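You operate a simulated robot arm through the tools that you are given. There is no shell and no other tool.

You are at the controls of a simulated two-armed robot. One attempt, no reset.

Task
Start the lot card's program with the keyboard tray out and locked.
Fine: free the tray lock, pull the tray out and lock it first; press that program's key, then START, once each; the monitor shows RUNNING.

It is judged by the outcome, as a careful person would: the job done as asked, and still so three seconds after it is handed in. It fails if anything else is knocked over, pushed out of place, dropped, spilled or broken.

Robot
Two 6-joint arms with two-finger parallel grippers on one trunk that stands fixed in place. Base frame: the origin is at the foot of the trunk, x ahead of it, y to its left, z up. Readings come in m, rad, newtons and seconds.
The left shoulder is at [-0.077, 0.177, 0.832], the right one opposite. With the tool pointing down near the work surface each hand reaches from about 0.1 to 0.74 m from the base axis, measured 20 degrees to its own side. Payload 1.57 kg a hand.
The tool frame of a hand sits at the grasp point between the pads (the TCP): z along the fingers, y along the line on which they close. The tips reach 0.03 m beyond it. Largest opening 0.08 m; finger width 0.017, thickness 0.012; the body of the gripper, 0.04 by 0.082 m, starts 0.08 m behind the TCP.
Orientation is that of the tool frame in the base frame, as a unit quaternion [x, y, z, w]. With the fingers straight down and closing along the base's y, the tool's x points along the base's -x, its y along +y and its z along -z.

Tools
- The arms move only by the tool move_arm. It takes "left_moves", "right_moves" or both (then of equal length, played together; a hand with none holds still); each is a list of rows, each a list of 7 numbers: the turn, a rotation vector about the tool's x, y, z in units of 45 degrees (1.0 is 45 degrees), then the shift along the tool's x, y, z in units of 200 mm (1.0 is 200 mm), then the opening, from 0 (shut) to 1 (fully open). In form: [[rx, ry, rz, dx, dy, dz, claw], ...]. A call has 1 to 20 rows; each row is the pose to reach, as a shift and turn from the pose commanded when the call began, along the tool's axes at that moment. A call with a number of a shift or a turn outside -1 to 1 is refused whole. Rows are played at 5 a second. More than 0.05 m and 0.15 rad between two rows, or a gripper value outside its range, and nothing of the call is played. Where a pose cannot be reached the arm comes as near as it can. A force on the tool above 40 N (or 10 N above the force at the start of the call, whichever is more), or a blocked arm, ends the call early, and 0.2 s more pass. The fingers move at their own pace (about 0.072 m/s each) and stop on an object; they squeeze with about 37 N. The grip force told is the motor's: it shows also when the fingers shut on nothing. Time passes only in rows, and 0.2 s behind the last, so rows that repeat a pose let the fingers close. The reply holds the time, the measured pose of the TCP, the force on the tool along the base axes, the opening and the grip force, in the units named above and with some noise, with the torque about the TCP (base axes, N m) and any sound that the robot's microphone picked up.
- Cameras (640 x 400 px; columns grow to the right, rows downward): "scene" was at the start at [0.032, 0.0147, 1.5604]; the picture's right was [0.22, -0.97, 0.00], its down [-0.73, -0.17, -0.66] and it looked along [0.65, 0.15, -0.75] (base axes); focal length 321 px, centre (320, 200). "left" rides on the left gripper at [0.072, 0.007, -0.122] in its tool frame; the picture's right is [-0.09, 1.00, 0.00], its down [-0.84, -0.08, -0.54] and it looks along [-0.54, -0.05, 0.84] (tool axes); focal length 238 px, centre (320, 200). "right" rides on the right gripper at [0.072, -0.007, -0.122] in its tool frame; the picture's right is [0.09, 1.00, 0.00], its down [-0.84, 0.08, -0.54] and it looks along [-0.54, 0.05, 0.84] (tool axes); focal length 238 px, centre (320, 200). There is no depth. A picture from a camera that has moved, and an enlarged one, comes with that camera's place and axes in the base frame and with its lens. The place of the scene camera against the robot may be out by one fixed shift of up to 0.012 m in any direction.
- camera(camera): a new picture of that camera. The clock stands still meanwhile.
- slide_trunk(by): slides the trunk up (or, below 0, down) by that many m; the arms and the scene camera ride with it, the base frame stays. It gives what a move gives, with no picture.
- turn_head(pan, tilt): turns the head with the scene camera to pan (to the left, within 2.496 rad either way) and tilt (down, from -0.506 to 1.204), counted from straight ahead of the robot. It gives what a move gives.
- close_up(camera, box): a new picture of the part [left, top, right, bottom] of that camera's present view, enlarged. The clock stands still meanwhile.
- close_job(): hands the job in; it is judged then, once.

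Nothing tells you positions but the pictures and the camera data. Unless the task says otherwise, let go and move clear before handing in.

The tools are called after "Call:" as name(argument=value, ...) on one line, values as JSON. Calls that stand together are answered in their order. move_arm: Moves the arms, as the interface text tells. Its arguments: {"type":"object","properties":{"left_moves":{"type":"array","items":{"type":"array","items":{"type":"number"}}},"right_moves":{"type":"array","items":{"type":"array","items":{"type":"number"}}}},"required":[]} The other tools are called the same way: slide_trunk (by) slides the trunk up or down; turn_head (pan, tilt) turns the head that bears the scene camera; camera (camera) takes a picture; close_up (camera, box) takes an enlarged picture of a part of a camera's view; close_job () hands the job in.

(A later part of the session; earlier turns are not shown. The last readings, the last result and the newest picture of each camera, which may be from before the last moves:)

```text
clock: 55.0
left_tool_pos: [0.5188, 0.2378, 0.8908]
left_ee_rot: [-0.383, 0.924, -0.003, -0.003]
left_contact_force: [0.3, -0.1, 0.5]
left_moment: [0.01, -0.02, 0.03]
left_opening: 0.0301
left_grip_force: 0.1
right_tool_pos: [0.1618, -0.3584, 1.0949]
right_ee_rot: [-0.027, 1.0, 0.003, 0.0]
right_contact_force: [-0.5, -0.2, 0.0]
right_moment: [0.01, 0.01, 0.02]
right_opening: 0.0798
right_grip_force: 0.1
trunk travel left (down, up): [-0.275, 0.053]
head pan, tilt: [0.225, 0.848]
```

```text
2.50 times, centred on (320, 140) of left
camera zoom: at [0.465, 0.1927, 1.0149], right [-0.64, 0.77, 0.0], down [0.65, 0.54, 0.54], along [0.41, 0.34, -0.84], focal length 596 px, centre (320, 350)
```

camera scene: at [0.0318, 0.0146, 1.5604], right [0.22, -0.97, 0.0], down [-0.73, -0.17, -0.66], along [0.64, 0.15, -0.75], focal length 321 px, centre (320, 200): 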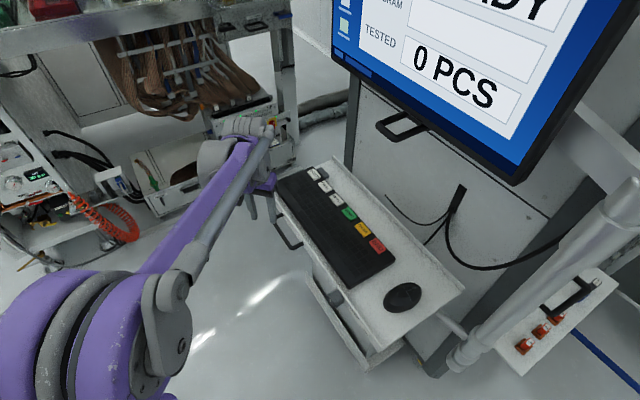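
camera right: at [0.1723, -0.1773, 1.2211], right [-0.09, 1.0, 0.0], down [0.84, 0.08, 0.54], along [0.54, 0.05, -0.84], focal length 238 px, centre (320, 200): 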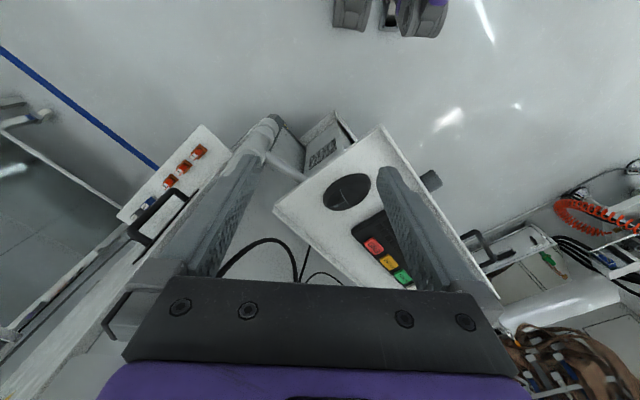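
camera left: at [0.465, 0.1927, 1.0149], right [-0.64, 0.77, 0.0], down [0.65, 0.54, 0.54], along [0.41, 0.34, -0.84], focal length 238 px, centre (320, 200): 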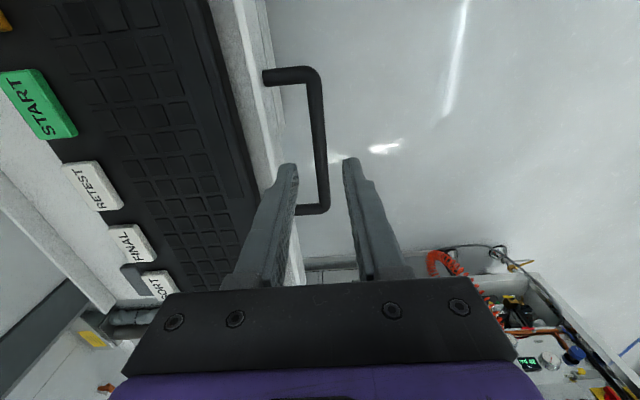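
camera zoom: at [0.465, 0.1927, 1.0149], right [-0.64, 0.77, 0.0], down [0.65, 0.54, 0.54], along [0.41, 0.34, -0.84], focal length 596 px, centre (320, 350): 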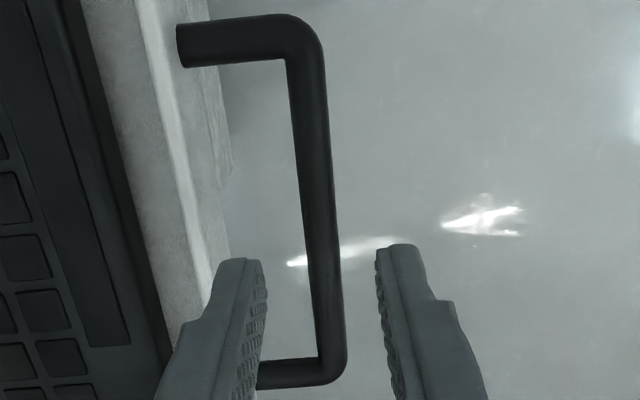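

The bar lies centred between the fingers. Descending the remaining 69 mm and closing on it.

Call:
move_arm(left_moves=[[0, 0, 0, 0, 0, 0.12, 0.375], [0, 0, 0, 0, 0, 0.24, 0.375], [0, 0, 0, 0, 0, 0.344, 0.375], [0, 0, 0, 0, 0, 0.344, 0.375]])

Call:
camera(camera="left")

```text
clock: 56.0
left_tool_pos: [0.5192, 0.2381, 0.8226]
left_ee_rot: [-0.384, 0.923, -0.002, -0.004]
left_contact_force: [1.4, 0.5, 0.6]
left_moment: [0.0, -0.03, -0.04]
left_opening: 0.0301
left_grip_force: 0.0
right_tool_pos: [0.1613, -0.3579, 1.0947]
right_ee_rot: [-0.028, 1.0, 0.004, 0.0]
right_contact_force: [-0.3, -1.0, 0.8]
right_moment: [0.02, -0.03, -0.02]
right_opening: 0.0801
right_grip_force: 0.1
trunk travel left (down, up): [-0.275, 0.053]
head pan, tilt: [0.225, 0.848]
```

```text
taken
camera left: at [0.4639, 0.1925, 0.9468], right [-0.64, 0.77, 0.0], down [0.65, 0.54, 0.54], along [0.41, 0.34, -0.84], focal length 238 px, centre (320, 200)
```

left: 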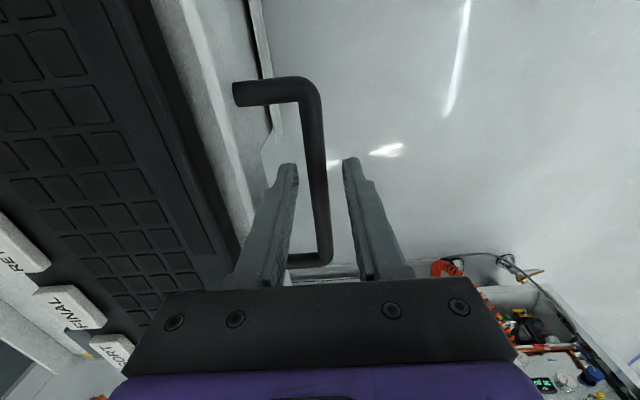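

Bar is between the fingers. Close, then pull gently 3 cm along the outward direction to test whether the tray is free.

Call:
move_arm(left_moves=[[0, 0, 0, 0, 0, 0, 0], [0, 0, 0, 0, 0, 0, 0], [0, 0, 0, 0, 0, 0, 0]])

Call:
move_arm(left_moves=[[0, 0, 0, 0, 0.03, 0, 0], [0, 0, 0, 0, 0.06, 0, 0], [0, 0, 0, 0, 0.1, 0, 0], [0, 0, 0, 0, 0.15, 0, 0]])

Call:
camera(camera="scene")

Call:
camera(camera="left")

```text
clock: 56.8
left_tool_pos: [0.5192, 0.2372, 0.8228]
left_ee_rot: [-0.383, 0.924, -0.002, -0.003]
left_contact_force: [1.2, -1.7, -1.9]
left_moment: [0.0, -0.01, -0.03]
left_opening: 0.0119
left_grip_force: 29.0
right_tool_pos: [0.1618, -0.3583, 1.0954]
right_ee_rot: [-0.027, 1.0, 0.004, 0.0]
right_contact_force: [-0.2, -0.2, 0.3]
right_moment: [0.01, 0.01, -0.03]
right_opening: 0.08
right_grip_force: 0.1
trunk travel left (down, up): [-0.275, 0.053]
head pan, tilt: [0.225, 0.848]
```

```text
clock: 57.8
left_tool_pos: [0.4979, 0.2602, 0.8224]
left_ee_rot: [-0.384, 0.923, -0.001, -0.002]
left_contact_force: [3.4, 0.5, 14.5]
left_moment: [-0.45, 0.27, 0.01]
left_opening: 0.0117
left_grip_force: 29.1
right_tool_pos: [0.1597, -0.3593, 1.0961]
right_ee_rot: [-0.027, 1.0, 0.004, 0.0]
right_contact_force: [0.2, -0.1, -0.2]
right_moment: [-0.02, 0.01, -0.01]
right_opening: 0.0803
right_grip_force: 0.1
trunk travel left (down, up): [-0.275, 0.053]
head pan, tilt: [0.225, 0.848]
```

```text
taken
camera scene: at [0.0311, 0.0145, 1.5605], right [0.22, -0.97, 0.0], down [-0.73, -0.17, -0.66], along [0.65, 0.15, -0.75], focal length 321 px, centre (320, 200)
```

scene: 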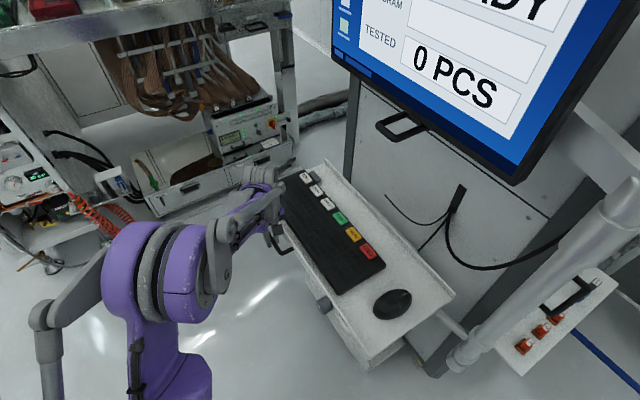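

```text
taken
camera left: at [0.4424, 0.2141, 0.9467], right [-0.64, 0.77, 0.0], down [0.65, 0.54, 0.54], along [0.41, 0.34, -0.84], focal length 238 px, centre (320, 200)
```

left: 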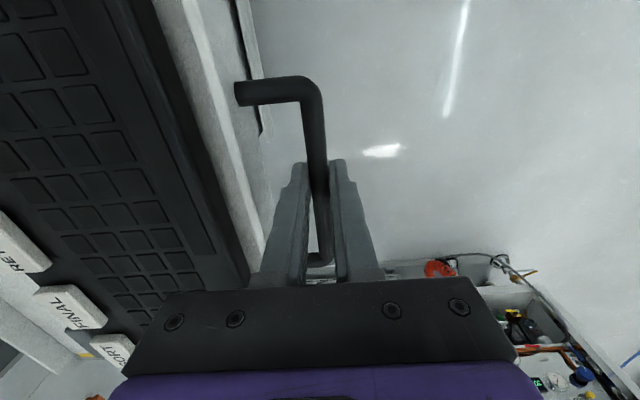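

The tray slides freely. Continue pulling in small steps until it reaches its stop.

Call:
move_arm(left_moves=[[0, 0, 0, 0, 0.06, 0, 0], [0, 0, 0, 0, 0.12, 0, 0], [0, 0, 0, 0, 0.18, 0, 0], [0, 0, 0, 0, 0.24, 0, 0], [0, 0, 0, 0, 0.3, 0, 0]])

Call:
camera(camera="scene")

```text
clock: 59.0
left_tool_pos: [0.4547, 0.3025, 0.8225]
left_ee_rot: [-0.383, 0.924, 0.0, -0.002]
left_contact_force: [7.1, 4.8, 20.0]
left_moment: [-0.24, 0.15, 0.01]
left_opening: 0.0117
left_grip_force: 29.4
right_tool_pos: [0.1598, -0.3591, 1.0957]
right_ee_rot: [-0.027, 1.0, 0.004, 0.0]
right_contact_force: [0.0, -0.3, -0.1]
right_moment: [-0.01, 0.05, 0.05]
right_opening: 0.0801
right_grip_force: 0.1
trunk travel left (down, up): [-0.275, 0.053]
head pan, tilt: [0.225, 0.848]
```

```text
taken
camera scene: at [0.0312, 0.0145, 1.5605], right [0.22, -0.97, 0.0], down [-0.73, -0.17, -0.66], along [0.65, 0.15, -0.75], focal length 321 px, centre (320, 200)
```

scene: 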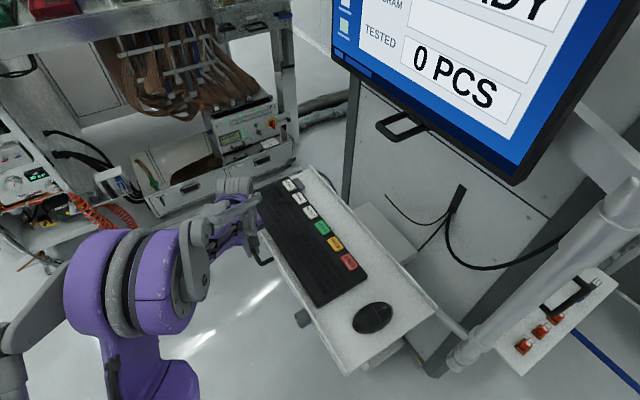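

Still sliding. Continue, with a tiny correction to relieve the vertical side-load.

Call:
move_arm(left_moves=[[0, 0, 0, -0.002, 0.03, -0.006, 0], [0, 0, 0, -0.003, 0.08, -0.008, 0], [0, 0, 0, -0.003, 0.13, -0.008, 0], [0, 0, 0, -0.003, 0.18, -0.008, 0], [0, 0, 0, -0.003, 0.23, -0.008, 0]])

Call:
camera(camera="scene")

```text
clock: 60.0
left_tool_pos: [0.4357, 0.3227, 0.8243]
left_ee_rot: [-0.38, 0.925, -0.008, -0.001]
left_contact_force: [13.1, -8.6, -13.3]
left_moment: [0.11, -0.09, 0.27]
left_opening: 0.0119
left_grip_force: 29.7
right_tool_pos: [0.1627, -0.358, 1.0955]
right_ee_rot: [-0.029, 1.0, 0.003, 0.0]
right_contact_force: [-0.1, 0.2, 0.2]
right_moment: [-0.03, 0.0, 0.03]
right_opening: 0.0799
right_grip_force: 0.0
trunk travel left (down, up): [-0.275, 0.053]
head pan, tilt: [0.225, 0.848]
stopped in row 5 (left hand): the force on the tool passed its limit at 46 N (the readings are from after the stop); the commanded pose is now the measured one
```

```text
taken
camera scene: at [0.033, 0.0159, 1.5604], right [0.22, -0.97, 0.0], down [-0.73, -0.17, -0.66], along [0.64, 0.15, -0.75], focal length 321 px, centre (320, 200)
```

scene: 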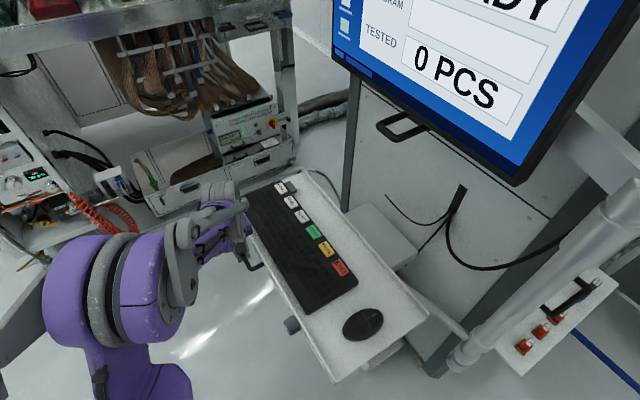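

The pull hit resistance after about 12 cm, likely the end stop. I'll confirm with another small tug.

Call:
move_arm(left_moves=[[0, 0, 0, 0, 0.005, 0, 0], [0, 0, 0, 0, 0.012, 0, 0], [0, 0, 0, 0, 0.02, 0, 0], [0, 0, 0, 0, 0.03, 0, 0]])

Call:
camera(camera="left")

```text
clock: 60.8
left_tool_pos: [0.436, 0.3239, 0.8222]
left_ee_rot: [-0.378, 0.926, -0.012, 0.002]
left_contact_force: [18.0, -10.5, -6.8]
left_moment: [0.02, -0.36, 0.34]
left_opening: 0.0118
left_grip_force: 29.0
right_tool_pos: [0.1634, -0.3574, 1.0946]
right_ee_rot: [-0.028, 1.0, 0.003, 0.0]
right_contact_force: [-0.4, 0.7, 0.3]
right_moment: [-0.05, -0.02, 0.02]
right_opening: 0.0801
right_grip_force: 0.1
trunk travel left (down, up): [-0.275, 0.053]
head pan, tilt: [0.225, 0.848]
stopped in row 4 (left hand): the force on the tool passed its limit at 42 N (the readings are from after the stop); the commanded pose is now the measured one
```

```text
taken
camera left: at [0.3776, 0.2793, 0.9468], right [-0.63, 0.77, -0.02], down [0.65, 0.54, 0.54], along [0.43, 0.32, -0.84], focal length 238 px, centre (320, 200)
```

left: 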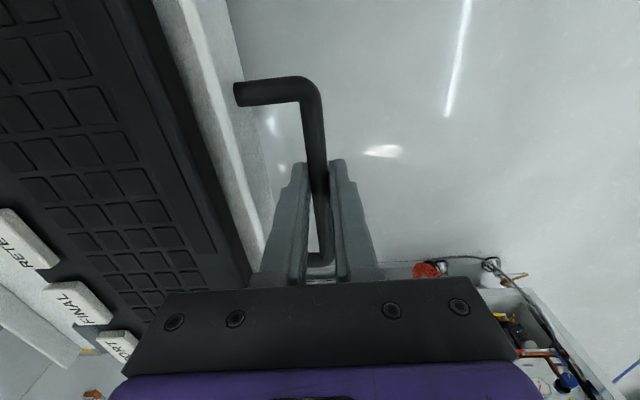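

The tray is at its end stop after about 12 cm of travel. Release the handle, rise straight up, then move toward the knob while yawing back.

Call:
move_arm(left_moves=[[0, 0, 0, 0, -0.006, 0, 0], [0, 0, 0, 0, -0.006, 0, 0.375], [0, 0, 0, 0, -0.006, 0, 0.375], [0, 0, 0, 0, -0.006, -0.15, 0.375], [0, 0, 0, 0, -0.006, -0.35, 0.375], [0, 0, 0, 0, -0.006, -0.55, 0.375], [0, 0, 0, 0, -0.006, -0.69, 0.375]])

Call:
move_arm(left_moves=[[0, 0, 0.16, 0.14, 0, 0, 0.375], [0, 0, 0.33, 0.28, 0, 0, 0.375], [0, 0, 0.5, 0.42, 0, 0, 0.375], [0, 0, 0.66, 0.56, 0, 0, 0.375], [0, 0, 0.83, 0.7, -0.04, 0, 0.375], [0, 0, 1, 0.84, -0.09, 0, 0.375]])

Call:
camera(camera="scene")

```text
clock: 62.4
left_tool_pos: [0.4318, 0.3253, 0.9614]
left_ee_rot: [-0.38, 0.925, -0.01, -0.001]
left_contact_force: [0.7, 0.1, -1.0]
left_moment: [0.01, 0.0, -0.02]
left_opening: 0.03
left_grip_force: 0.1
right_tool_pos: [0.1626, -0.3588, 1.0948]
right_ee_rot: [-0.027, 1.0, 0.004, 0.0]
right_contact_force: [0.9, 0.8, 0.6]
right_moment: [0.03, 0.0, 0.01]
right_opening: 0.0801
right_grip_force: 0.0
trunk travel left (down, up): [-0.275, 0.053]
head pan, tilt: [0.225, 0.848]
```

```text
clock: 63.8
left_tool_pos: [0.3248, 0.1932, 0.9627]
left_ee_rot: [0.004, 1.0, -0.009, 0.003]
left_contact_force: [-0.4, -0.2, -0.3]
left_moment: [0.02, 0.02, 0.01]
left_opening: 0.0301
left_grip_force: 0.1
right_tool_pos: [0.161, -0.3583, 1.0949]
right_ee_rot: [-0.028, 1.0, 0.004, -0.001]
right_contact_force: [-0.2, 0.7, 0.8]
right_moment: [-0.01, 0.01, 0.03]
right_opening: 0.0798
right_grip_force: 0.0
trunk travel left (down, up): [-0.275, 0.053]
head pan, tilt: [0.225, 0.848]
```

```text
taken
camera scene: at [0.0313, 0.0143, 1.5604], right [0.22, -0.97, 0.0], down [-0.73, -0.17, -0.66], along [0.64, 0.15, -0.75], focal length 321 px, centre (320, 200)
```

scene: 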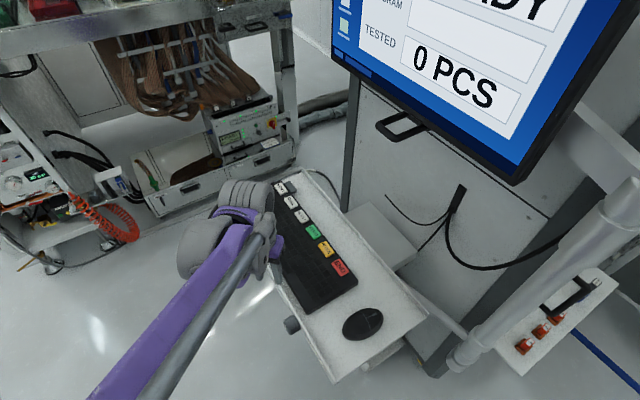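

Correct a small residual tilt, then yaw the remaining 45° back.

Call:
move_arm(left_moves=[[-0.023, 0.008, -0.01, 0, 0, 0, 0.375]])

Call:
move_arm(left_moves=[[0, 0, 0.16, 0, 0, 0, 0.6], [0, 0, 0.33, 0, 0, 0, 1], [0, 0, 0.5, 0, 0, 0, 1], [0, 0, 0.66, 0, 0, 0, 1], [0, 0, 0.83, 0, 0, 0, 1], [0, 0, 1, 0, 0, 0, 1]])

Call:
camera(camera="left")

```text
clock: 64.2
left_tool_pos: [0.3256, 0.195, 0.963]
left_ee_rot: [-0.002, 1.0, 0.001, 0.001]
left_contact_force: [-0.3, -0.1, -0.1]
left_moment: [0.03, 0.0, 0.02]
left_opening: 0.0299
left_grip_force: 0.1
right_tool_pos: [0.1612, -0.3589, 1.0949]
right_ee_rot: [-0.028, 1.0, 0.004, 0.0]
right_contact_force: [0.1, 0.4, 0.0]
right_moment: [-0.02, 0.0, 0.02]
right_opening: 0.0801
right_grip_force: 0.1
trunk travel left (down, up): [-0.275, 0.053]
head pan, tilt: [0.225, 0.848]
```

```text
clock: 65.6
left_tool_pos: [0.3245, 0.1945, 0.9636]
left_ee_rot: [0.382, 0.924, 0.0, 0.0]
left_contact_force: [-0.4, 0.6, -0.4]
left_moment: [0.0, 0.0, -0.01]
left_opening: 0.0798
left_grip_force: 0.1
right_tool_pos: [0.1625, -0.3588, 1.0956]
right_ee_rot: [-0.028, 1.0, 0.004, 0.0]
right_contact_force: [0.5, -0.3, -0.5]
right_moment: [0.01, -0.01, -0.01]
right_opening: 0.08
right_grip_force: 0.0
trunk travel left (down, up): [-0.275, 0.053]
head pan, tilt: [0.225, 0.848]
```

```text
taken
camera left: at [0.279, 0.2501, 1.0869], right [0.77, 0.64, 0.0], down [0.54, -0.65, 0.54], along [0.35, -0.42, -0.84], focal length 238 px, centre (320, 200)
```

left: 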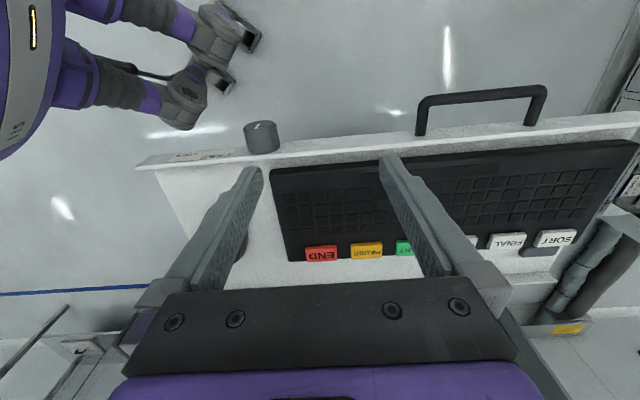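

Knob seen where expected (tray moved 12 cm). Now tilt +45° and approach to a pre-grasp.

Call:
move_arm(left_moves=[[0.16, 0, 0, 0, 0, 0, 1], [0.33, 0, 0, 0, 0, 0, 1], [0.5, 0, 0, 0, 0, 0, 1], [0.66, 0, 0, 0, 0, 0, 1], [0.83, 0, 0, 0, 0, 0, 1], [1, 0, 0, 0, 0, 0, 1]])

Call:
move_arm(left_moves=[[0, 0, 0, -0.01, 0.1, 0.1, 1], [0, 0, 0, -0.02, 0.2, 0.2, 1], [0, 0, 0, -0.028, 0.277, 0.26, 1]])

Call:
camera(camera="left")

Call:
camera(camera="scene")

```text
clock: 67.0
left_tool_pos: [0.3273, 0.1822, 0.9639]
left_ee_rot: [0.358, 0.87, -0.316, -0.125]
left_contact_force: [-0.7, -0.4, 0.1]
left_moment: [0.0, -0.02, -0.01]
left_opening: 0.0802
left_grip_force: 0.1
left hand out of reach, approached as far as the arm can: row 6
right_tool_pos: [0.161, -0.3587, 1.0943]
right_ee_rot: [-0.027, 1.0, 0.004, 0.0]
right_contact_force: [0.4, -0.2, 0.2]
right_moment: [0.02, 0.0, -0.03]
right_opening: 0.0802
right_grip_force: 0.1
trunk travel left (down, up): [-0.275, 0.053]
head pan, tilt: [0.225, 0.848]
```

```text
clock: 67.8
left_tool_pos: [0.3409, 0.1846, 0.8901]
left_ee_rot: [0.357, 0.87, -0.316, -0.124]
left_contact_force: [12.6, 13.5, 34.7]
left_moment: [0.98, -1.31, 0.09]
left_opening: 0.0729
left_grip_force: 0.0
right_tool_pos: [0.1631, -0.3573, 1.096]
right_ee_rot: [-0.028, 1.0, 0.003, 0.0]
right_contact_force: [1.0, 0.5, 0.3]
right_moment: [0.0, 0.01, -0.01]
right_opening: 0.08
right_grip_force: 0.1
trunk travel left (down, up): [-0.275, 0.053]
head pan, tilt: [0.225, 0.848]
```

```text
taken
camera left: at [0.3463, 0.2955, 0.9792], right [0.61, 0.48, -0.64], down [0.8, -0.38, 0.48], along [-0.01, -0.79, -0.61], focal length 238 px, centre (320, 200)
```

left: 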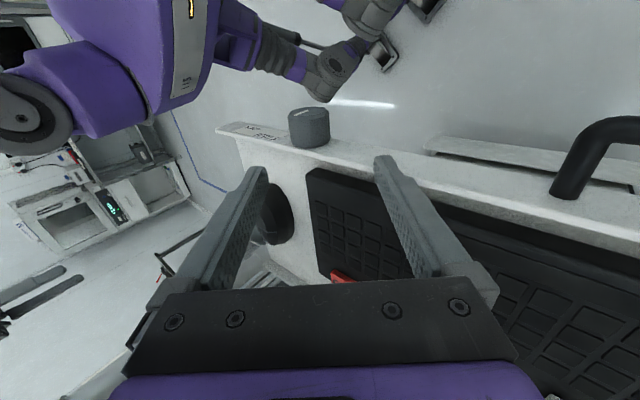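

```text
taken
camera scene: at [0.0318, 0.0158, 1.561], right [0.22, -0.97, 0.0], down [-0.73, -0.17, -0.66], along [0.64, 0.15, -0.75], focal length 321 px, centre (320, 200)
```

scene: 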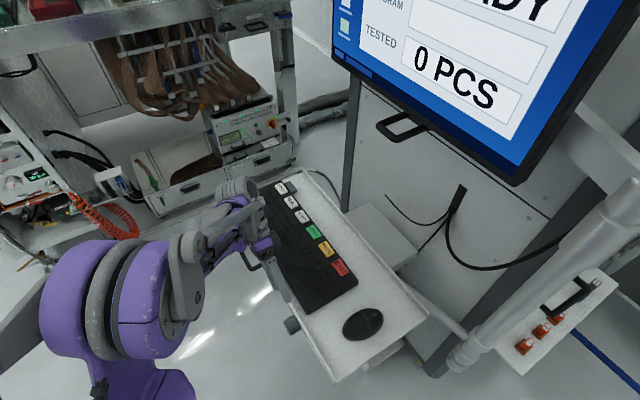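

The lower finger touched the panel's top edge because the arm couldn't fully reach this tilt there. Backing off the same way immediately and returning upright.

Call:
move_arm(left_moves=[[0, 0, 0, 0.02, -0.1, -0.1, 1], [0, 0, 0, 0.028, -0.2, -0.2, 1], [0, 0, 0, 0.028, -0.277, -0.26, 1]])

Call:
move_arm(left_moves=[[-0.16, 0, 0, 0, 0, 0, 1], [-0.33, 0, 0, 0, 0, 0, 1], [-0.5, 0, 0, 0, 0, 0, 1], [-0.66, 0, 0, 0, 0, 0, 1], [-0.83, 0, 0, 0, 0, 0, 1], [-1, 0, 0, 0, 0, 0, 1]])

Call:
camera(camera="left")

Call:
camera(camera="scene")

```text
clock: 68.6
left_tool_pos: [0.3275, 0.1815, 0.9628]
left_ee_rot: [0.358, 0.87, -0.315, -0.125]
left_contact_force: [0.8, -0.7, 0.7]
left_moment: [0.02, 0.01, 0.0]
left_opening: 0.08
left_grip_force: 0.0
right_tool_pos: [0.1619, -0.359, 1.0949]
right_ee_rot: [-0.028, 1.0, 0.004, 0.0]
right_contact_force: [-0.6, -0.5, 0.3]
right_moment: [0.02, 0.01, 0.0]
right_opening: 0.08
right_grip_force: 0.1
trunk travel left (down, up): [-0.275, 0.053]
head pan, tilt: [0.225, 0.848]
```

```text
clock: 70.0
left_tool_pos: [0.3282, 0.1813, 0.9618]
left_ee_rot: [0.377, 0.925, 0.042, 0.022]
left_contact_force: [0.2, -0.4, -0.5]
left_moment: [0.01, -0.04, 0.01]
left_opening: 0.0798
left_grip_force: 0.1
right_tool_pos: [0.1608, -0.3595, 1.095]
right_ee_rot: [-0.028, 1.0, 0.004, 0.001]
right_contact_force: [-0.9, 0.9, 0.0]
right_moment: [0.03, -0.01, 0.04]
right_opening: 0.0801
right_grip_force: 0.0
trunk travel left (down, up): [-0.275, 0.053]
head pan, tilt: [0.225, 0.848]
```

```text
taken
camera left: at [0.272, 0.2296, 1.0859], right [0.76, 0.64, 0.1], down [0.5, -0.67, 0.54], along [0.41, -0.36, -0.84], focal length 238 px, centre (320, 200)
```

left: 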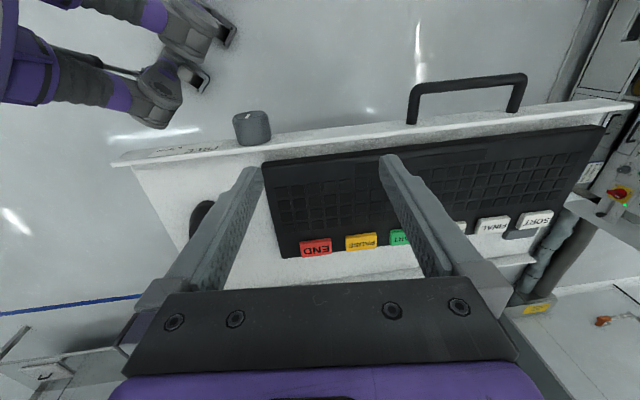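

```text
taken
camera scene: at [0.0312, 0.0145, 1.5604], right [0.22, -0.97, 0.0], down [-0.73, -0.17, -0.66], along [0.65, 0.15, -0.75], focal length 321 px, centre (320, 200)
```

scene: 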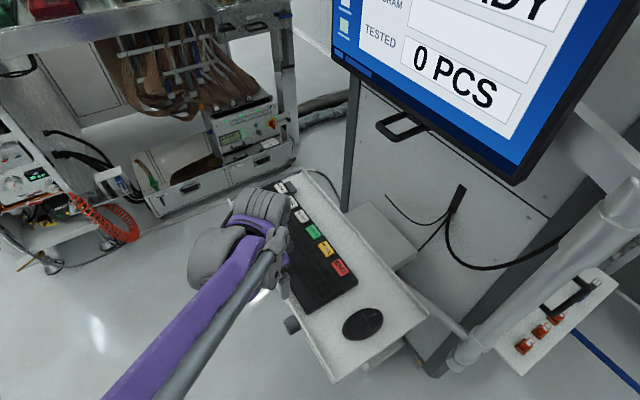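

Nothing was disturbed. I'll use a more modest tilt (+22°) instead and re-grip in two half-turns. Rotating to that tilt first at height.

Call:
move_arm(left_moves=[[0.15, 0, 0, 0, 0, 0, 1], [0.3, 0, 0, 0, 0, 0, 1], [0.46, 0, 0, 0, 0, 0, 1], [0.62, 0, 0, 0, 0, 0, 1], [0.62, 0, 0, 0, 0, 0, 1]])

Call:
camera(camera="left")

```text
clock: 71.2
left_tool_pos: [0.3286, 0.1817, 0.9633]
left_ee_rot: [0.372, 0.907, -0.184, -0.07]
left_contact_force: [-0.8, 0.2, -1.5]
left_moment: [0.0, 0.0, 0.01]
left_opening: 0.0801
left_grip_force: 0.0
right_tool_pos: [0.1607, -0.359, 1.0949]
right_ee_rot: [-0.028, 1.0, 0.004, 0.0]
right_contact_force: [-0.8, 0.5, -0.4]
right_moment: [0.0, 0.0, 0.03]
right_opening: 0.08
right_grip_force: 0.0
trunk travel left (down, up): [-0.275, 0.053]
head pan, tilt: [0.225, 0.848]
```

```text
taken
camera left: at [0.3132, 0.2707, 1.0742], right [0.71, 0.59, -0.38], down [0.69, -0.48, 0.54], along [0.13, -0.65, -0.75], focal length 238 px, centre (320, 200)
```

left: 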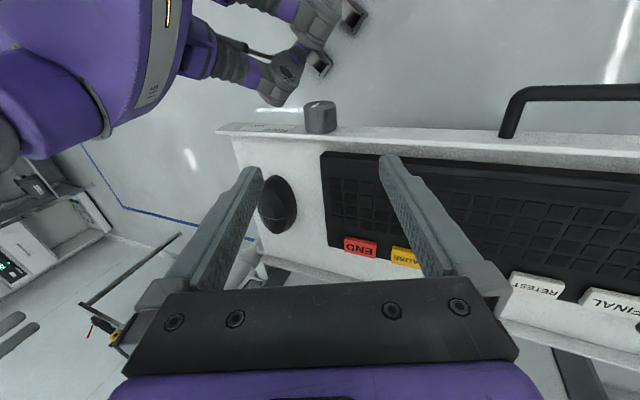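

Tilt of 22.7° reached cleanly. Approaching to about 6 cm short of the knob first.

Call:
move_arm(left_moves=[[0, 0, 0, 0.044, -0.005, 0.12, 1], [0, 0, 0, 0.044, -0.005, 0.3, 1], [0, 0, 0, 0.044, -0.005, 0.5, 1]])

Call:
camera(camera="left")

Call:
close_up(camera="left", box=[230, 80, 410, 200])

```text
clock: 72.0
left_tool_pos: [0.2952, 0.1584, 0.8705]
left_ee_rot: [0.371, 0.907, -0.184, -0.069]
left_contact_force: [0.0, -1.0, 1.0]
left_moment: [0.0, -0.01, -0.02]
left_opening: 0.08
left_grip_force: 0.0
right_tool_pos: [0.162, -0.3583, 1.0947]
right_ee_rot: [-0.028, 1.0, 0.004, 0.001]
right_contact_force: [1.1, 0.0, -0.3]
right_moment: [-0.01, 0.02, 0.02]
right_opening: 0.0803
right_grip_force: 0.1
trunk travel left (down, up): [-0.275, 0.053]
head pan, tilt: [0.225, 0.848]
```

```text
taken
camera left: at [0.2799, 0.2472, 0.9813], right [0.71, 0.59, -0.38], down [0.69, -0.48, 0.54], along [0.13, -0.65, -0.75], focal length 238 px, centre (320, 200)
```

left: 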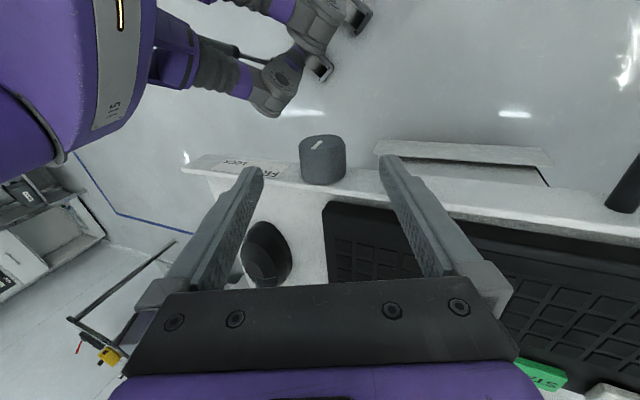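

```text
3.33 times, centred on (320, 140) of left
camera zoom: at [0.2799, 0.2472, 0.9813], right [0.71, 0.59, -0.38], down [0.69, -0.48, 0.54], along [0.13, -0.65, -0.75], focal length 794 px, centre (320, 400)
```

zoom: 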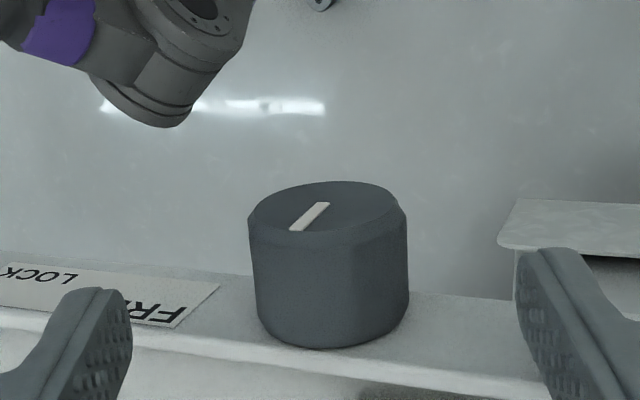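

Aligned. Descend the last 58 mm onto the knob and look.

Call:
move_arm(left_moves=[[0, 0, 0, 0, 0, 0.1, 1], [0, 0, 0, 0, 0, 0.2, 1], [0, 0, 0, 0, 0, 0.291, 1], [0, 0, 0, 0, 0, 0.291, 1]])

Call:
camera(camera="left")

```text
clock: 73.0
left_tool_pos: [0.2777, 0.1438, 0.817]
left_ee_rot: [0.372, 0.907, -0.183, -0.07]
left_contact_force: [-0.3, 0.1, 0.7]
left_moment: [0.02, -0.03, 0.01]
left_opening: 0.08
left_grip_force: 0.1
right_tool_pos: [0.1612, -0.358, 1.0943]
right_ee_rot: [-0.028, 1.0, 0.005, 0.001]
right_contact_force: [0.3, -0.9, 0.1]
right_moment: [-0.02, -0.02, 0.02]
right_opening: 0.0799
right_grip_force: 0.1
trunk travel left (down, up): [-0.275, 0.053]
head pan, tilt: [0.225, 0.848]
```

```text
taken
camera left: at [0.2639, 0.2319, 0.928], right [0.71, 0.59, -0.38], down [0.69, -0.48, 0.54], along [0.13, -0.65, -0.75], focal length 238 px, centre (320, 200)
```

left: 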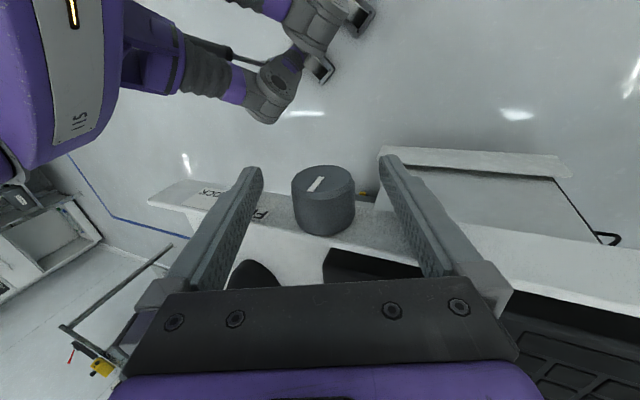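

Knob centred between fingers. Close on it.

Call:
move_arm(left_moves=[[0, 0, 0, -0.01, 0, 0, 0.6], [0, 0, 0, -0.01, 0, 0, 0.45], [0, 0, 0, -0.01, 0, 0, 0], [0, 0, 0, -0.01, 0, 0, 0], [0, 0, 0, -0.01, 0, 0, 0]])

Call:
close_up(camera="left", box=[220, 120, 440, 290])

```text
clock: 74.2
left_tool_pos: [0.282, 0.1425, 0.8172]
left_ee_rot: [0.372, 0.907, -0.183, -0.07]
left_contact_force: [8.1, 9.0, -5.4]
left_moment: [-0.04, 0.01, -0.07]
left_opening: 0.0377
left_grip_force: 43.8
right_tool_pos: [0.162, -0.3583, 1.0955]
right_ee_rot: [-0.029, 1.0, 0.003, 0.0]
right_contact_force: [0.4, 0.1, -0.1]
right_moment: [-0.01, -0.02, 0.01]
right_opening: 0.08
right_grip_force: 0.1
trunk travel left (down, up): [-0.275, 0.053]
head pan, tilt: [0.225, 0.848]
```

```text
2.35 times, centred on (330, 205) of left
camera zoom: at [0.2667, 0.2315, 0.9278], right [0.71, 0.59, -0.38], down [0.69, -0.48, 0.54], along [0.13, -0.65, -0.75], focal length 561 px, centre (296, 188)
```

zoom: 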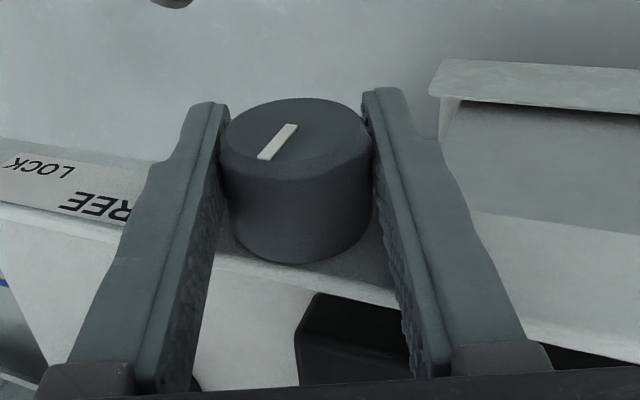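

Gripped. Rotating clockwise 45° (toward LOCK).

Call:
move_arm(left_moves=[[-0.14, 0, 0, 0, 0, 0, 0], [-0.28, 0, 0, 0, 0, 0, 0], [-0.42, 0, 0, 0, 0, 0, 0], [-0.56, 0, 0, 0, 0, 0, 0], [-0.7, 0, 0, 0, 0, 0, 0], [-0.85, 0, 0, 0, 0, 0, 0], [-1, 0, 0, 0, 0, 0, 0]])

Call:
camera(camera="left")

Call:
camera(camera="scene")

```text
clock: 75.8
left_tool_pos: [0.281, 0.1425, 0.8171]
left_ee_rot: [0.37, 0.908, 0.178, 0.078]
left_contact_force: [11.4, 9.3, 6.3]
left_moment: [-0.31, -0.31, -0.79]
left_opening: 0.0373
left_grip_force: 44.1
right_tool_pos: [0.1618, -0.358, 1.0965]
right_ee_rot: [-0.029, 1.0, 0.003, 0.0]
right_contact_force: [-0.2, -0.1, 0.7]
right_moment: [0.0, -0.01, 0.0]
right_opening: 0.0799
right_grip_force: 0.1
trunk travel left (down, up): [-0.275, 0.053]
head pan, tilt: [0.225, 0.848]
```

```text
taken
camera left: at [0.2014, 0.1647, 0.9332], right [0.71, 0.59, 0.38], down [0.4, -0.78, 0.48], along [0.58, -0.19, -0.79], focal length 238 px, centre (320, 200)
```

left: 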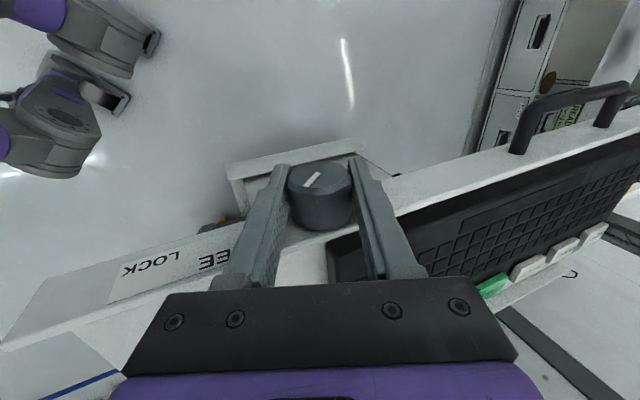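

```text
taken
camera scene: at [0.0332, 0.0158, 1.5604], right [0.22, -0.97, 0.0], down [-0.73, -0.17, -0.66], along [0.64, 0.15, -0.75], focal length 321 px, centre (320, 200)
```

scene: 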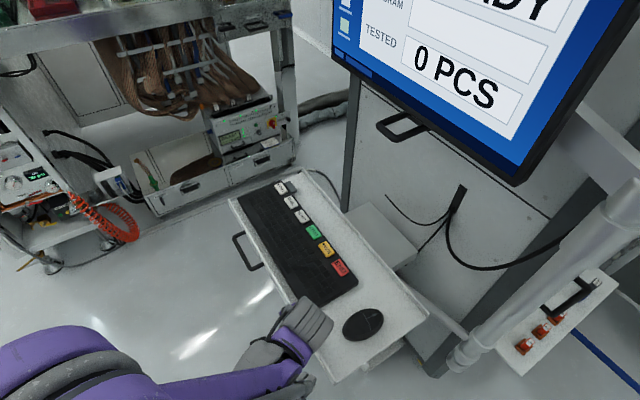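

Halfway (45°). To keep clearance to the panel, I'll open, swing the hand back 45° around the knob, and re-grip.

Call:
move_arm(left_moves=[[0, 0, 0, 0, 0, 0, 1], [0, 0, 0, 0, 0, 0, 1], [0, 0, 0, 0, 0, 0, 1]])

Call:
close_up(camera="left", box=[220, 120, 440, 290])

```text
clock: 76.6
left_tool_pos: [0.2791, 0.1417, 0.8166]
left_ee_rot: [0.37, 0.908, 0.179, 0.077]
left_contact_force: [0.3, -0.3, 0.1]
left_moment: [0.01, -0.04, -0.02]
left_opening: 0.08
left_grip_force: 0.2
right_tool_pos: [0.1607, -0.358, 1.095]
right_ee_rot: [-0.028, 1.0, 0.005, 0.001]
right_contact_force: [-0.5, 0.1, -0.6]
right_moment: [-0.01, -0.01, 0.02]
right_opening: 0.08
right_grip_force: 0.1
trunk travel left (down, up): [-0.275, 0.053]
head pan, tilt: [0.225, 0.848]
```

```text
2.35 times, centred on (330, 205) of left
camera zoom: at [0.2006, 0.164, 0.9333], right [0.71, 0.6, 0.38], down [0.4, -0.78, 0.48], along [0.58, -0.19, -0.79], focal length 561 px, centre (296, 188)
```

zoom: 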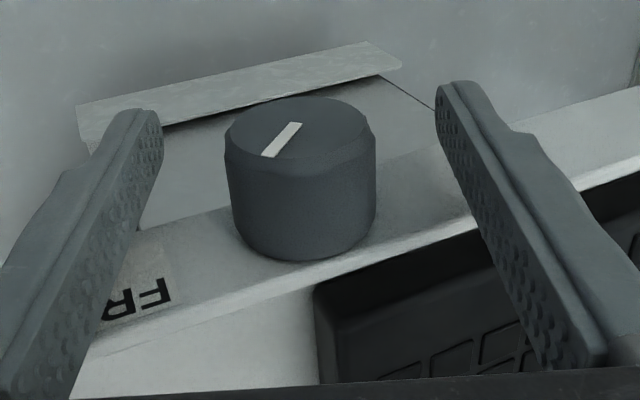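

The knob holds at 45°. Swing the open hand back to +22° around it and close.

Call:
move_arm(left_moves=[[0.14, 0, 0, 0, 0.009, 0.004, 1], [0.28, 0, 0, 0, 0.009, 0.004, 1], [0.42, 0, 0, 0, 0.009, 0.004, 1], [0.56, 0, 0, 0, 0.009, 0.004, 1], [0.7, 0, 0, 0, 0.009, 0.004, 1], [0.85, 0, 0, 0, 0.009, 0.004, 1], [1, 0, 0, 0, 0.009, 0.004, 1]])

Call:
move_arm(left_moves=[[0, 0, 0, 0, 0, 0, 0.6], [0, 0, 0, 0, 0, 0, 0.45], [0, 0, 0, 0, 0, 0, 0], [0, 0, 0, 0, 0, 0, 0], [0, 0, 0, 0, 0, 0, 0]])

Call:
close_up(camera="left", box=[220, 120, 440, 290])

```text
clock: 78.2
left_tool_pos: [0.2824, 0.1435, 0.8171]
left_ee_rot: [0.373, 0.907, -0.184, -0.069]
left_contact_force: [-0.6, 0.0, 0.1]
left_moment: [0.0, 0.01, -0.03]
left_opening: 0.0801
left_grip_force: 0.0
right_tool_pos: [0.1622, -0.3587, 1.0955]
right_ee_rot: [-0.027, 1.0, 0.004, 0.0]
right_contact_force: [0.3, 0.3, 0.1]
right_moment: [0.0, -0.01, 0.01]
right_opening: 0.0801
right_grip_force: 0.0
trunk travel left (down, up): [-0.275, 0.053]
head pan, tilt: [0.225, 0.848]
```

```text
clock: 79.4
left_tool_pos: [0.2834, 0.1424, 0.8169]
left_ee_rot: [0.373, 0.907, -0.183, -0.069]
left_contact_force: [-3.5, -3.4, 3.5]
left_moment: [-0.2, -0.2, -0.7]
left_opening: 0.0373
left_grip_force: 43.1
right_tool_pos: [0.1611, -0.3592, 1.0953]
right_ee_rot: [-0.027, 1.0, 0.005, -0.001]
right_contact_force: [0.1, 0.2, -0.1]
right_moment: [-0.01, 0.01, 0.0]
right_opening: 0.0802
right_grip_force: 0.1
trunk travel left (down, up): [-0.275, 0.053]
head pan, tilt: [0.225, 0.848]
```

```text
2.35 times, centred on (330, 205) of left
camera zoom: at [0.2673, 0.2315, 0.9283], right [0.71, 0.59, -0.38], down [0.69, -0.49, 0.54], along [0.13, -0.65, -0.75], focal length 561 px, centre (296, 188)
```

zoom: 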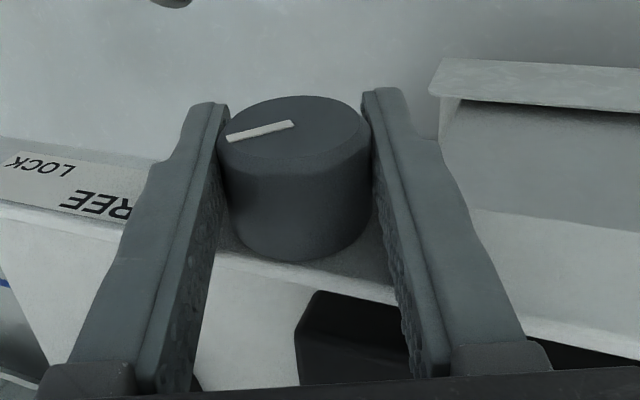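

Re-gripped with the pointer halfway. Rotate the second 45° clockwise to LOCK.

Call:
move_arm(left_moves=[[-0.14, 0, 0, 0, 0, 0, 0], [-0.28, 0, 0, 0, 0, 0, 0], [-0.42, 0, 0, 0, 0, 0, 0], [-0.56, 0, 0, 0, 0, 0, 0], [-0.7, 0, 0, 0, 0, 0, 0], [-0.85, 0, 0, 0, 0, 0, 0], [-1, 0, 0, 0, 0, 0, 0]])

Call:
camera(camera="left")

Call:
close_up(camera="left", box=[220, 120, 440, 290])

```text
clock: 81.0
left_tool_pos: [0.281, 0.1426, 0.8177]
left_ee_rot: [0.37, 0.908, 0.18, 0.078]
left_contact_force: [-4.5, -8.0, 5.9]
left_moment: [-0.52, -0.01, -0.91]
left_opening: 0.0376
left_grip_force: 44.0
right_tool_pos: [0.1624, -0.3595, 1.0942]
right_ee_rot: [-0.028, 1.0, 0.005, -0.001]
right_contact_force: [0.3, 0.6, 1.0]
right_moment: [0.0, 0.03, 0.03]
right_opening: 0.0798
right_grip_force: 0.1
trunk travel left (down, up): [-0.275, 0.053]
head pan, tilt: [0.225, 0.848]
```

```text
taken
camera left: at [0.2013, 0.1644, 0.9334], right [0.71, 0.6, 0.38], down [0.4, -0.78, 0.48], along [0.58, -0.19, -0.79], focal length 238 px, centre (320, 200)
```

left: 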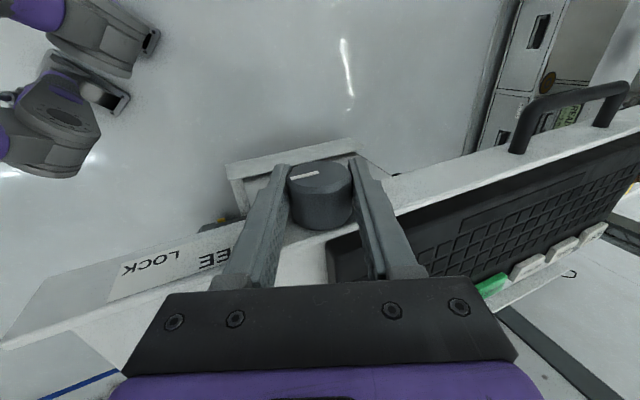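

```text
2.35 times, centred on (330, 205) of left
camera zoom: at [0.2013, 0.1644, 0.9334], right [0.71, 0.6, 0.38], down [0.4, -0.78, 0.48], along [0.58, -0.19, -0.79], focal length 561 px, centre (296, 188)
```

zoom: 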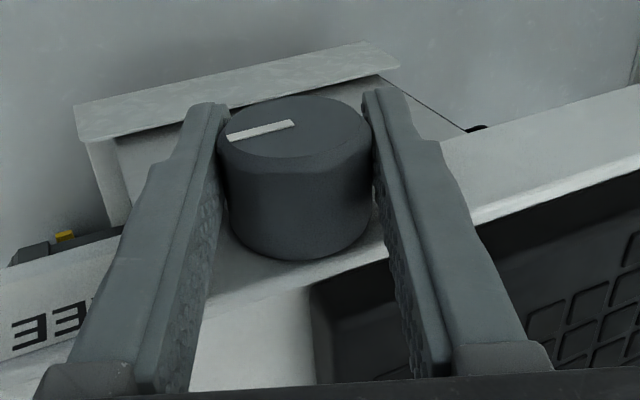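

The pointer is back at 3 o'clock (LOCK). While holding the knob I'll nudge the tray inward 2 mm to test whether it resists (locked).

Call:
move_arm(left_moves=[[0, 0, 0, -0.005, 0, 0, 0], [0, 0, 0, -0.01, 0, 0, 0], [0, 0, 0, -0.015, 0, 0, 0], [0, 0, 0, -0.015, 0, 0, 0]])

```text
clock: 82.0
left_tool_pos: [0.2819, 0.1424, 0.8179]
left_ee_rot: [0.37, 0.909, 0.179, 0.076]
left_contact_force: [-21.4, 6.3, -6.1]
left_moment: [0.3, 0.31, -0.44]
left_opening: 0.037
left_grip_force: 43.7
right_tool_pos: [0.1608, -0.3582, 1.0954]
right_ee_rot: [-0.028, 1.0, 0.004, 0.0]
right_contact_force: [0.6, 0.4, -0.3]
right_moment: [0.0, 0.02, 0.03]
right_opening: 0.0801
right_grip_force: 0.1
trunk travel left (down, up): [-0.275, 0.053]
head pan, tilt: [0.225, 0.848]
```

It resists with ~20 N (free sliding took ~2 N), so the tray is locked. Release the knob and back off upward.

Call:
move_arm(left_moves=[[0, 0, 0, 0.015, 0, 0, 0], [0, 0, 0, 0.015, 0, 0, 1], [0, 0, 0, 0.015, 0, 0, 1], [0, 0, 0, 0.015, 0, 0, 1], [0, 0, 0, 0.015, 0, -0.15, 1], [0, 0, 0, 0.02, 0, -0.35, 1], [0, 0, 0, 0.02, 0, -0.55, 1], [0, 0, 0, 0.02, 0, -0.7, 1]])

Call:
camera(camera="left")

Call:
camera(camera="scene")

```text
clock: 83.8
left_tool_pos: [0.2439, 0.1066, 0.9472]
left_ee_rot: [0.371, 0.908, 0.179, 0.077]
left_contact_force: [0.4, -0.2, 0.0]
left_moment: [0.03, 0.0, -0.02]
left_opening: 0.08
left_grip_force: 0.1
right_tool_pos: [0.1613, -0.359, 1.0939]
right_ee_rot: [-0.028, 1.0, 0.003, 0.0]
right_contact_force: [-0.1, 0.2, 0.4]
right_moment: [0.0, 0.02, 0.0]
right_opening: 0.0798
right_grip_force: 0.1
trunk travel left (down, up): [-0.275, 0.053]
head pan, tilt: [0.225, 0.848]
```

```text
taken
camera left: at [0.1634, 0.1292, 1.0631], right [0.71, 0.59, 0.38], down [0.4, -0.78, 0.48], along [0.58, -0.19, -0.79], focal length 238 px, centre (320, 200)
```

left: 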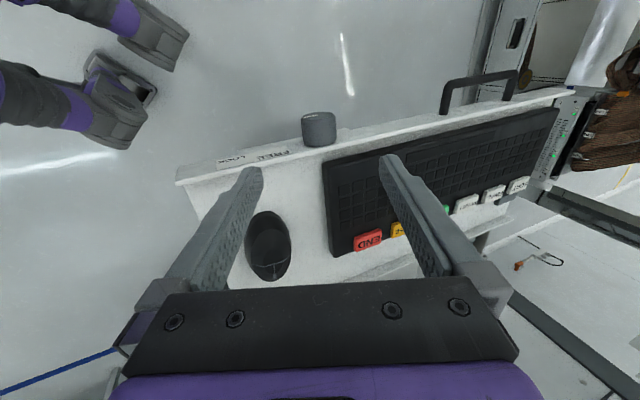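

```text
taken
camera scene: at [0.0316, 0.0149, 1.5604], right [0.22, -0.97, 0.0], down [-0.73, -0.17, -0.66], along [0.64, 0.15, -0.75], focal length 321 px, centre (320, 200)
```

scene: 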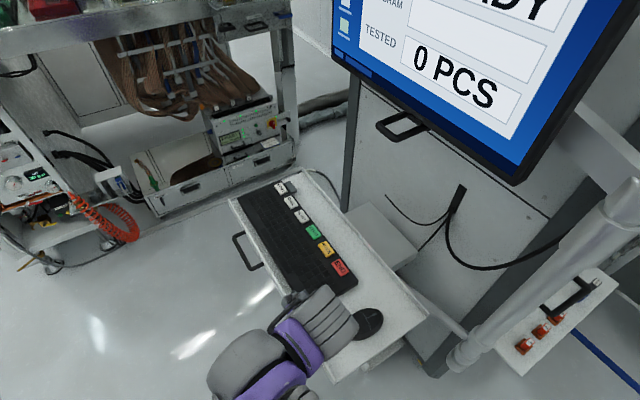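

Let me confirm the pointer after release.

Call:
close_up(camera="left", box=[200, 90, 380, 190])

Call:
turn_head(pan=0.1, tilt=0.55)

Call:
camera(camera="scene")

```text
3.56 times, centred on (290, 140) of left
camera zoom: at [0.1634, 0.1292, 1.0631], right [0.71, 0.59, 0.38], down [0.4, -0.78, 0.48], along [0.58, -0.19, -0.79], focal length 848 px, centre (427, 413)
```

zoom: 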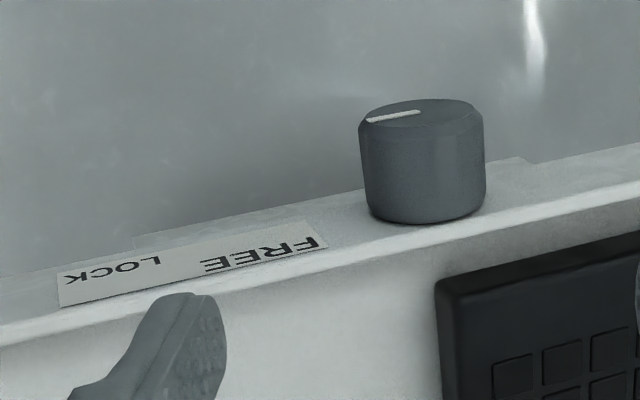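

```text
clock: 84.6
left_tool_pos: [0.2452, 0.1072, 0.9454]
left_ee_rot: [0.371, 0.908, 0.178, 0.078]
left_contact_force: [0.1, -0.1, 0.3]
left_moment: [0.0, 0.02, -0.02]
left_opening: 0.0802
left_grip_force: 0.1
right_tool_pos: [0.1617, -0.3583, 1.0945]
right_ee_rot: [-0.028, 1.0, 0.005, 0.0]
right_contact_force: [0.1, 0.3, -0.6]
right_moment: [-0.01, 0.0, 0.02]
right_opening: 0.0801
right_grip_force: 0.0
trunk travel left (down, up): [-0.275, 0.053]
head pan, tilt: [0.099, 0.55]
```

```text
taken
camera scene: at [0.045, 0.0062, 1.5856], right [0.1, -0.99, 0.0], down [-0.52, -0.05, -0.85], along [0.85, 0.09, -0.52], focal length 321 px, centre (320, 200)
```

scene: 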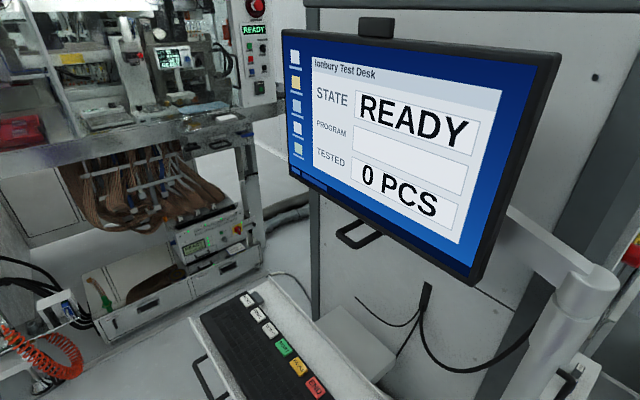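

Pointer is at LOCK after release. Monitor still READY. Now I'll straighten the hand, close the fingers, and move above the RETEST key in two steps.

Call:
move_arm(left_moves=[[0.12, 0, 0, 0, 0, 0, 0.5], [0.25, 0, 0, 0, 0, 0, 0], [0.38, 0, 0, 0, 0, 0, 0], [0.5, 0, 0, 0, 0, 0, 0], [0.5, 0, 0, 0, 0, 0, 0]])

Call:
move_arm(left_moves=[[0, 0, 0, -0.07, 0.15, 0, 0], [0, 0, 0, -0.14, 0.3, 0, 0], [0, 0, 0, -0.21, 0.45, 0, 0], [0, 0, 0, -0.28, 0.6, 0, 0], [0, 0, 0, -0.36, 0.75, 0, 0]])

Call:
camera(camera="left")

Call:
camera(camera="scene")

```text
clock: 85.8
left_tool_pos: [0.2435, 0.1065, 0.9475]
left_ee_rot: [0.379, 0.925, -0.003, 0.004]
left_contact_force: [-0.1, -0.7, -0.3]
left_moment: [0.03, -0.01, 0.0]
left_opening: 0.0002
left_grip_force: 21.1
right_tool_pos: [0.1608, -0.3579, 1.0951]
right_ee_rot: [-0.028, 1.0, 0.004, -0.001]
right_contact_force: [0.4, -0.1, 0.6]
right_moment: [-0.01, 0.01, 0.05]
right_opening: 0.0799
right_grip_force: 0.0
trunk travel left (down, up): [-0.275, 0.053]
head pan, tilt: [0.099, 0.55]
```

```text
clock: 87.0
left_tool_pos: [0.4004, 0.1627, 0.9475]
left_ee_rot: [0.379, 0.926, -0.003, 0.003]
left_contact_force: [-0.2, 0.2, 0.8]
left_moment: [0.02, 0.0, 0.0]
left_opening: 0.0
left_grip_force: 21.2
right_tool_pos: [0.1618, -0.3586, 1.0948]
right_ee_rot: [-0.028, 1.0, 0.004, 0.0]
right_contact_force: [0.1, -0.3, -0.6]
right_moment: [-0.03, -0.01, -0.01]
right_opening: 0.0801
right_grip_force: 0.2
trunk travel left (down, up): [-0.275, 0.053]
head pan, tilt: [0.099, 0.55]
```

```text
taken
camera left: at [0.3534, 0.2193, 1.0695], right [0.76, 0.65, 0.0], down [0.54, -0.64, 0.55], along [0.35, -0.42, -0.84], focal length 238 px, centre (320, 200)
```

left: 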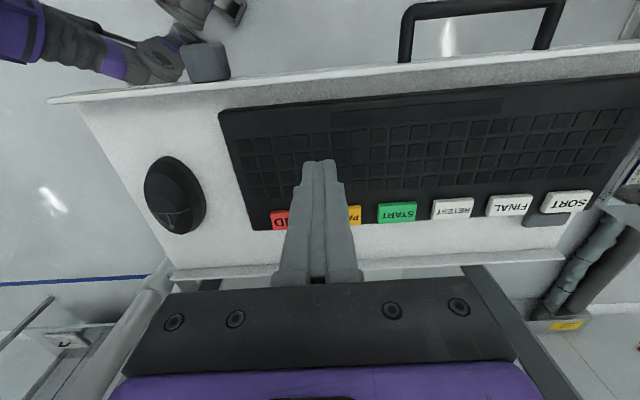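

```text
taken
camera scene: at [0.0463, 0.0063, 1.5856], right [0.1, -0.99, 0.0], down [-0.52, -0.05, -0.85], along [0.85, 0.09, -0.52], focal length 321 px, centre (320, 200)
```

scene: 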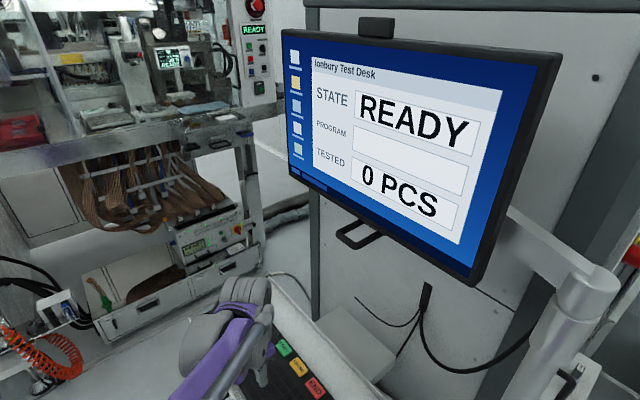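

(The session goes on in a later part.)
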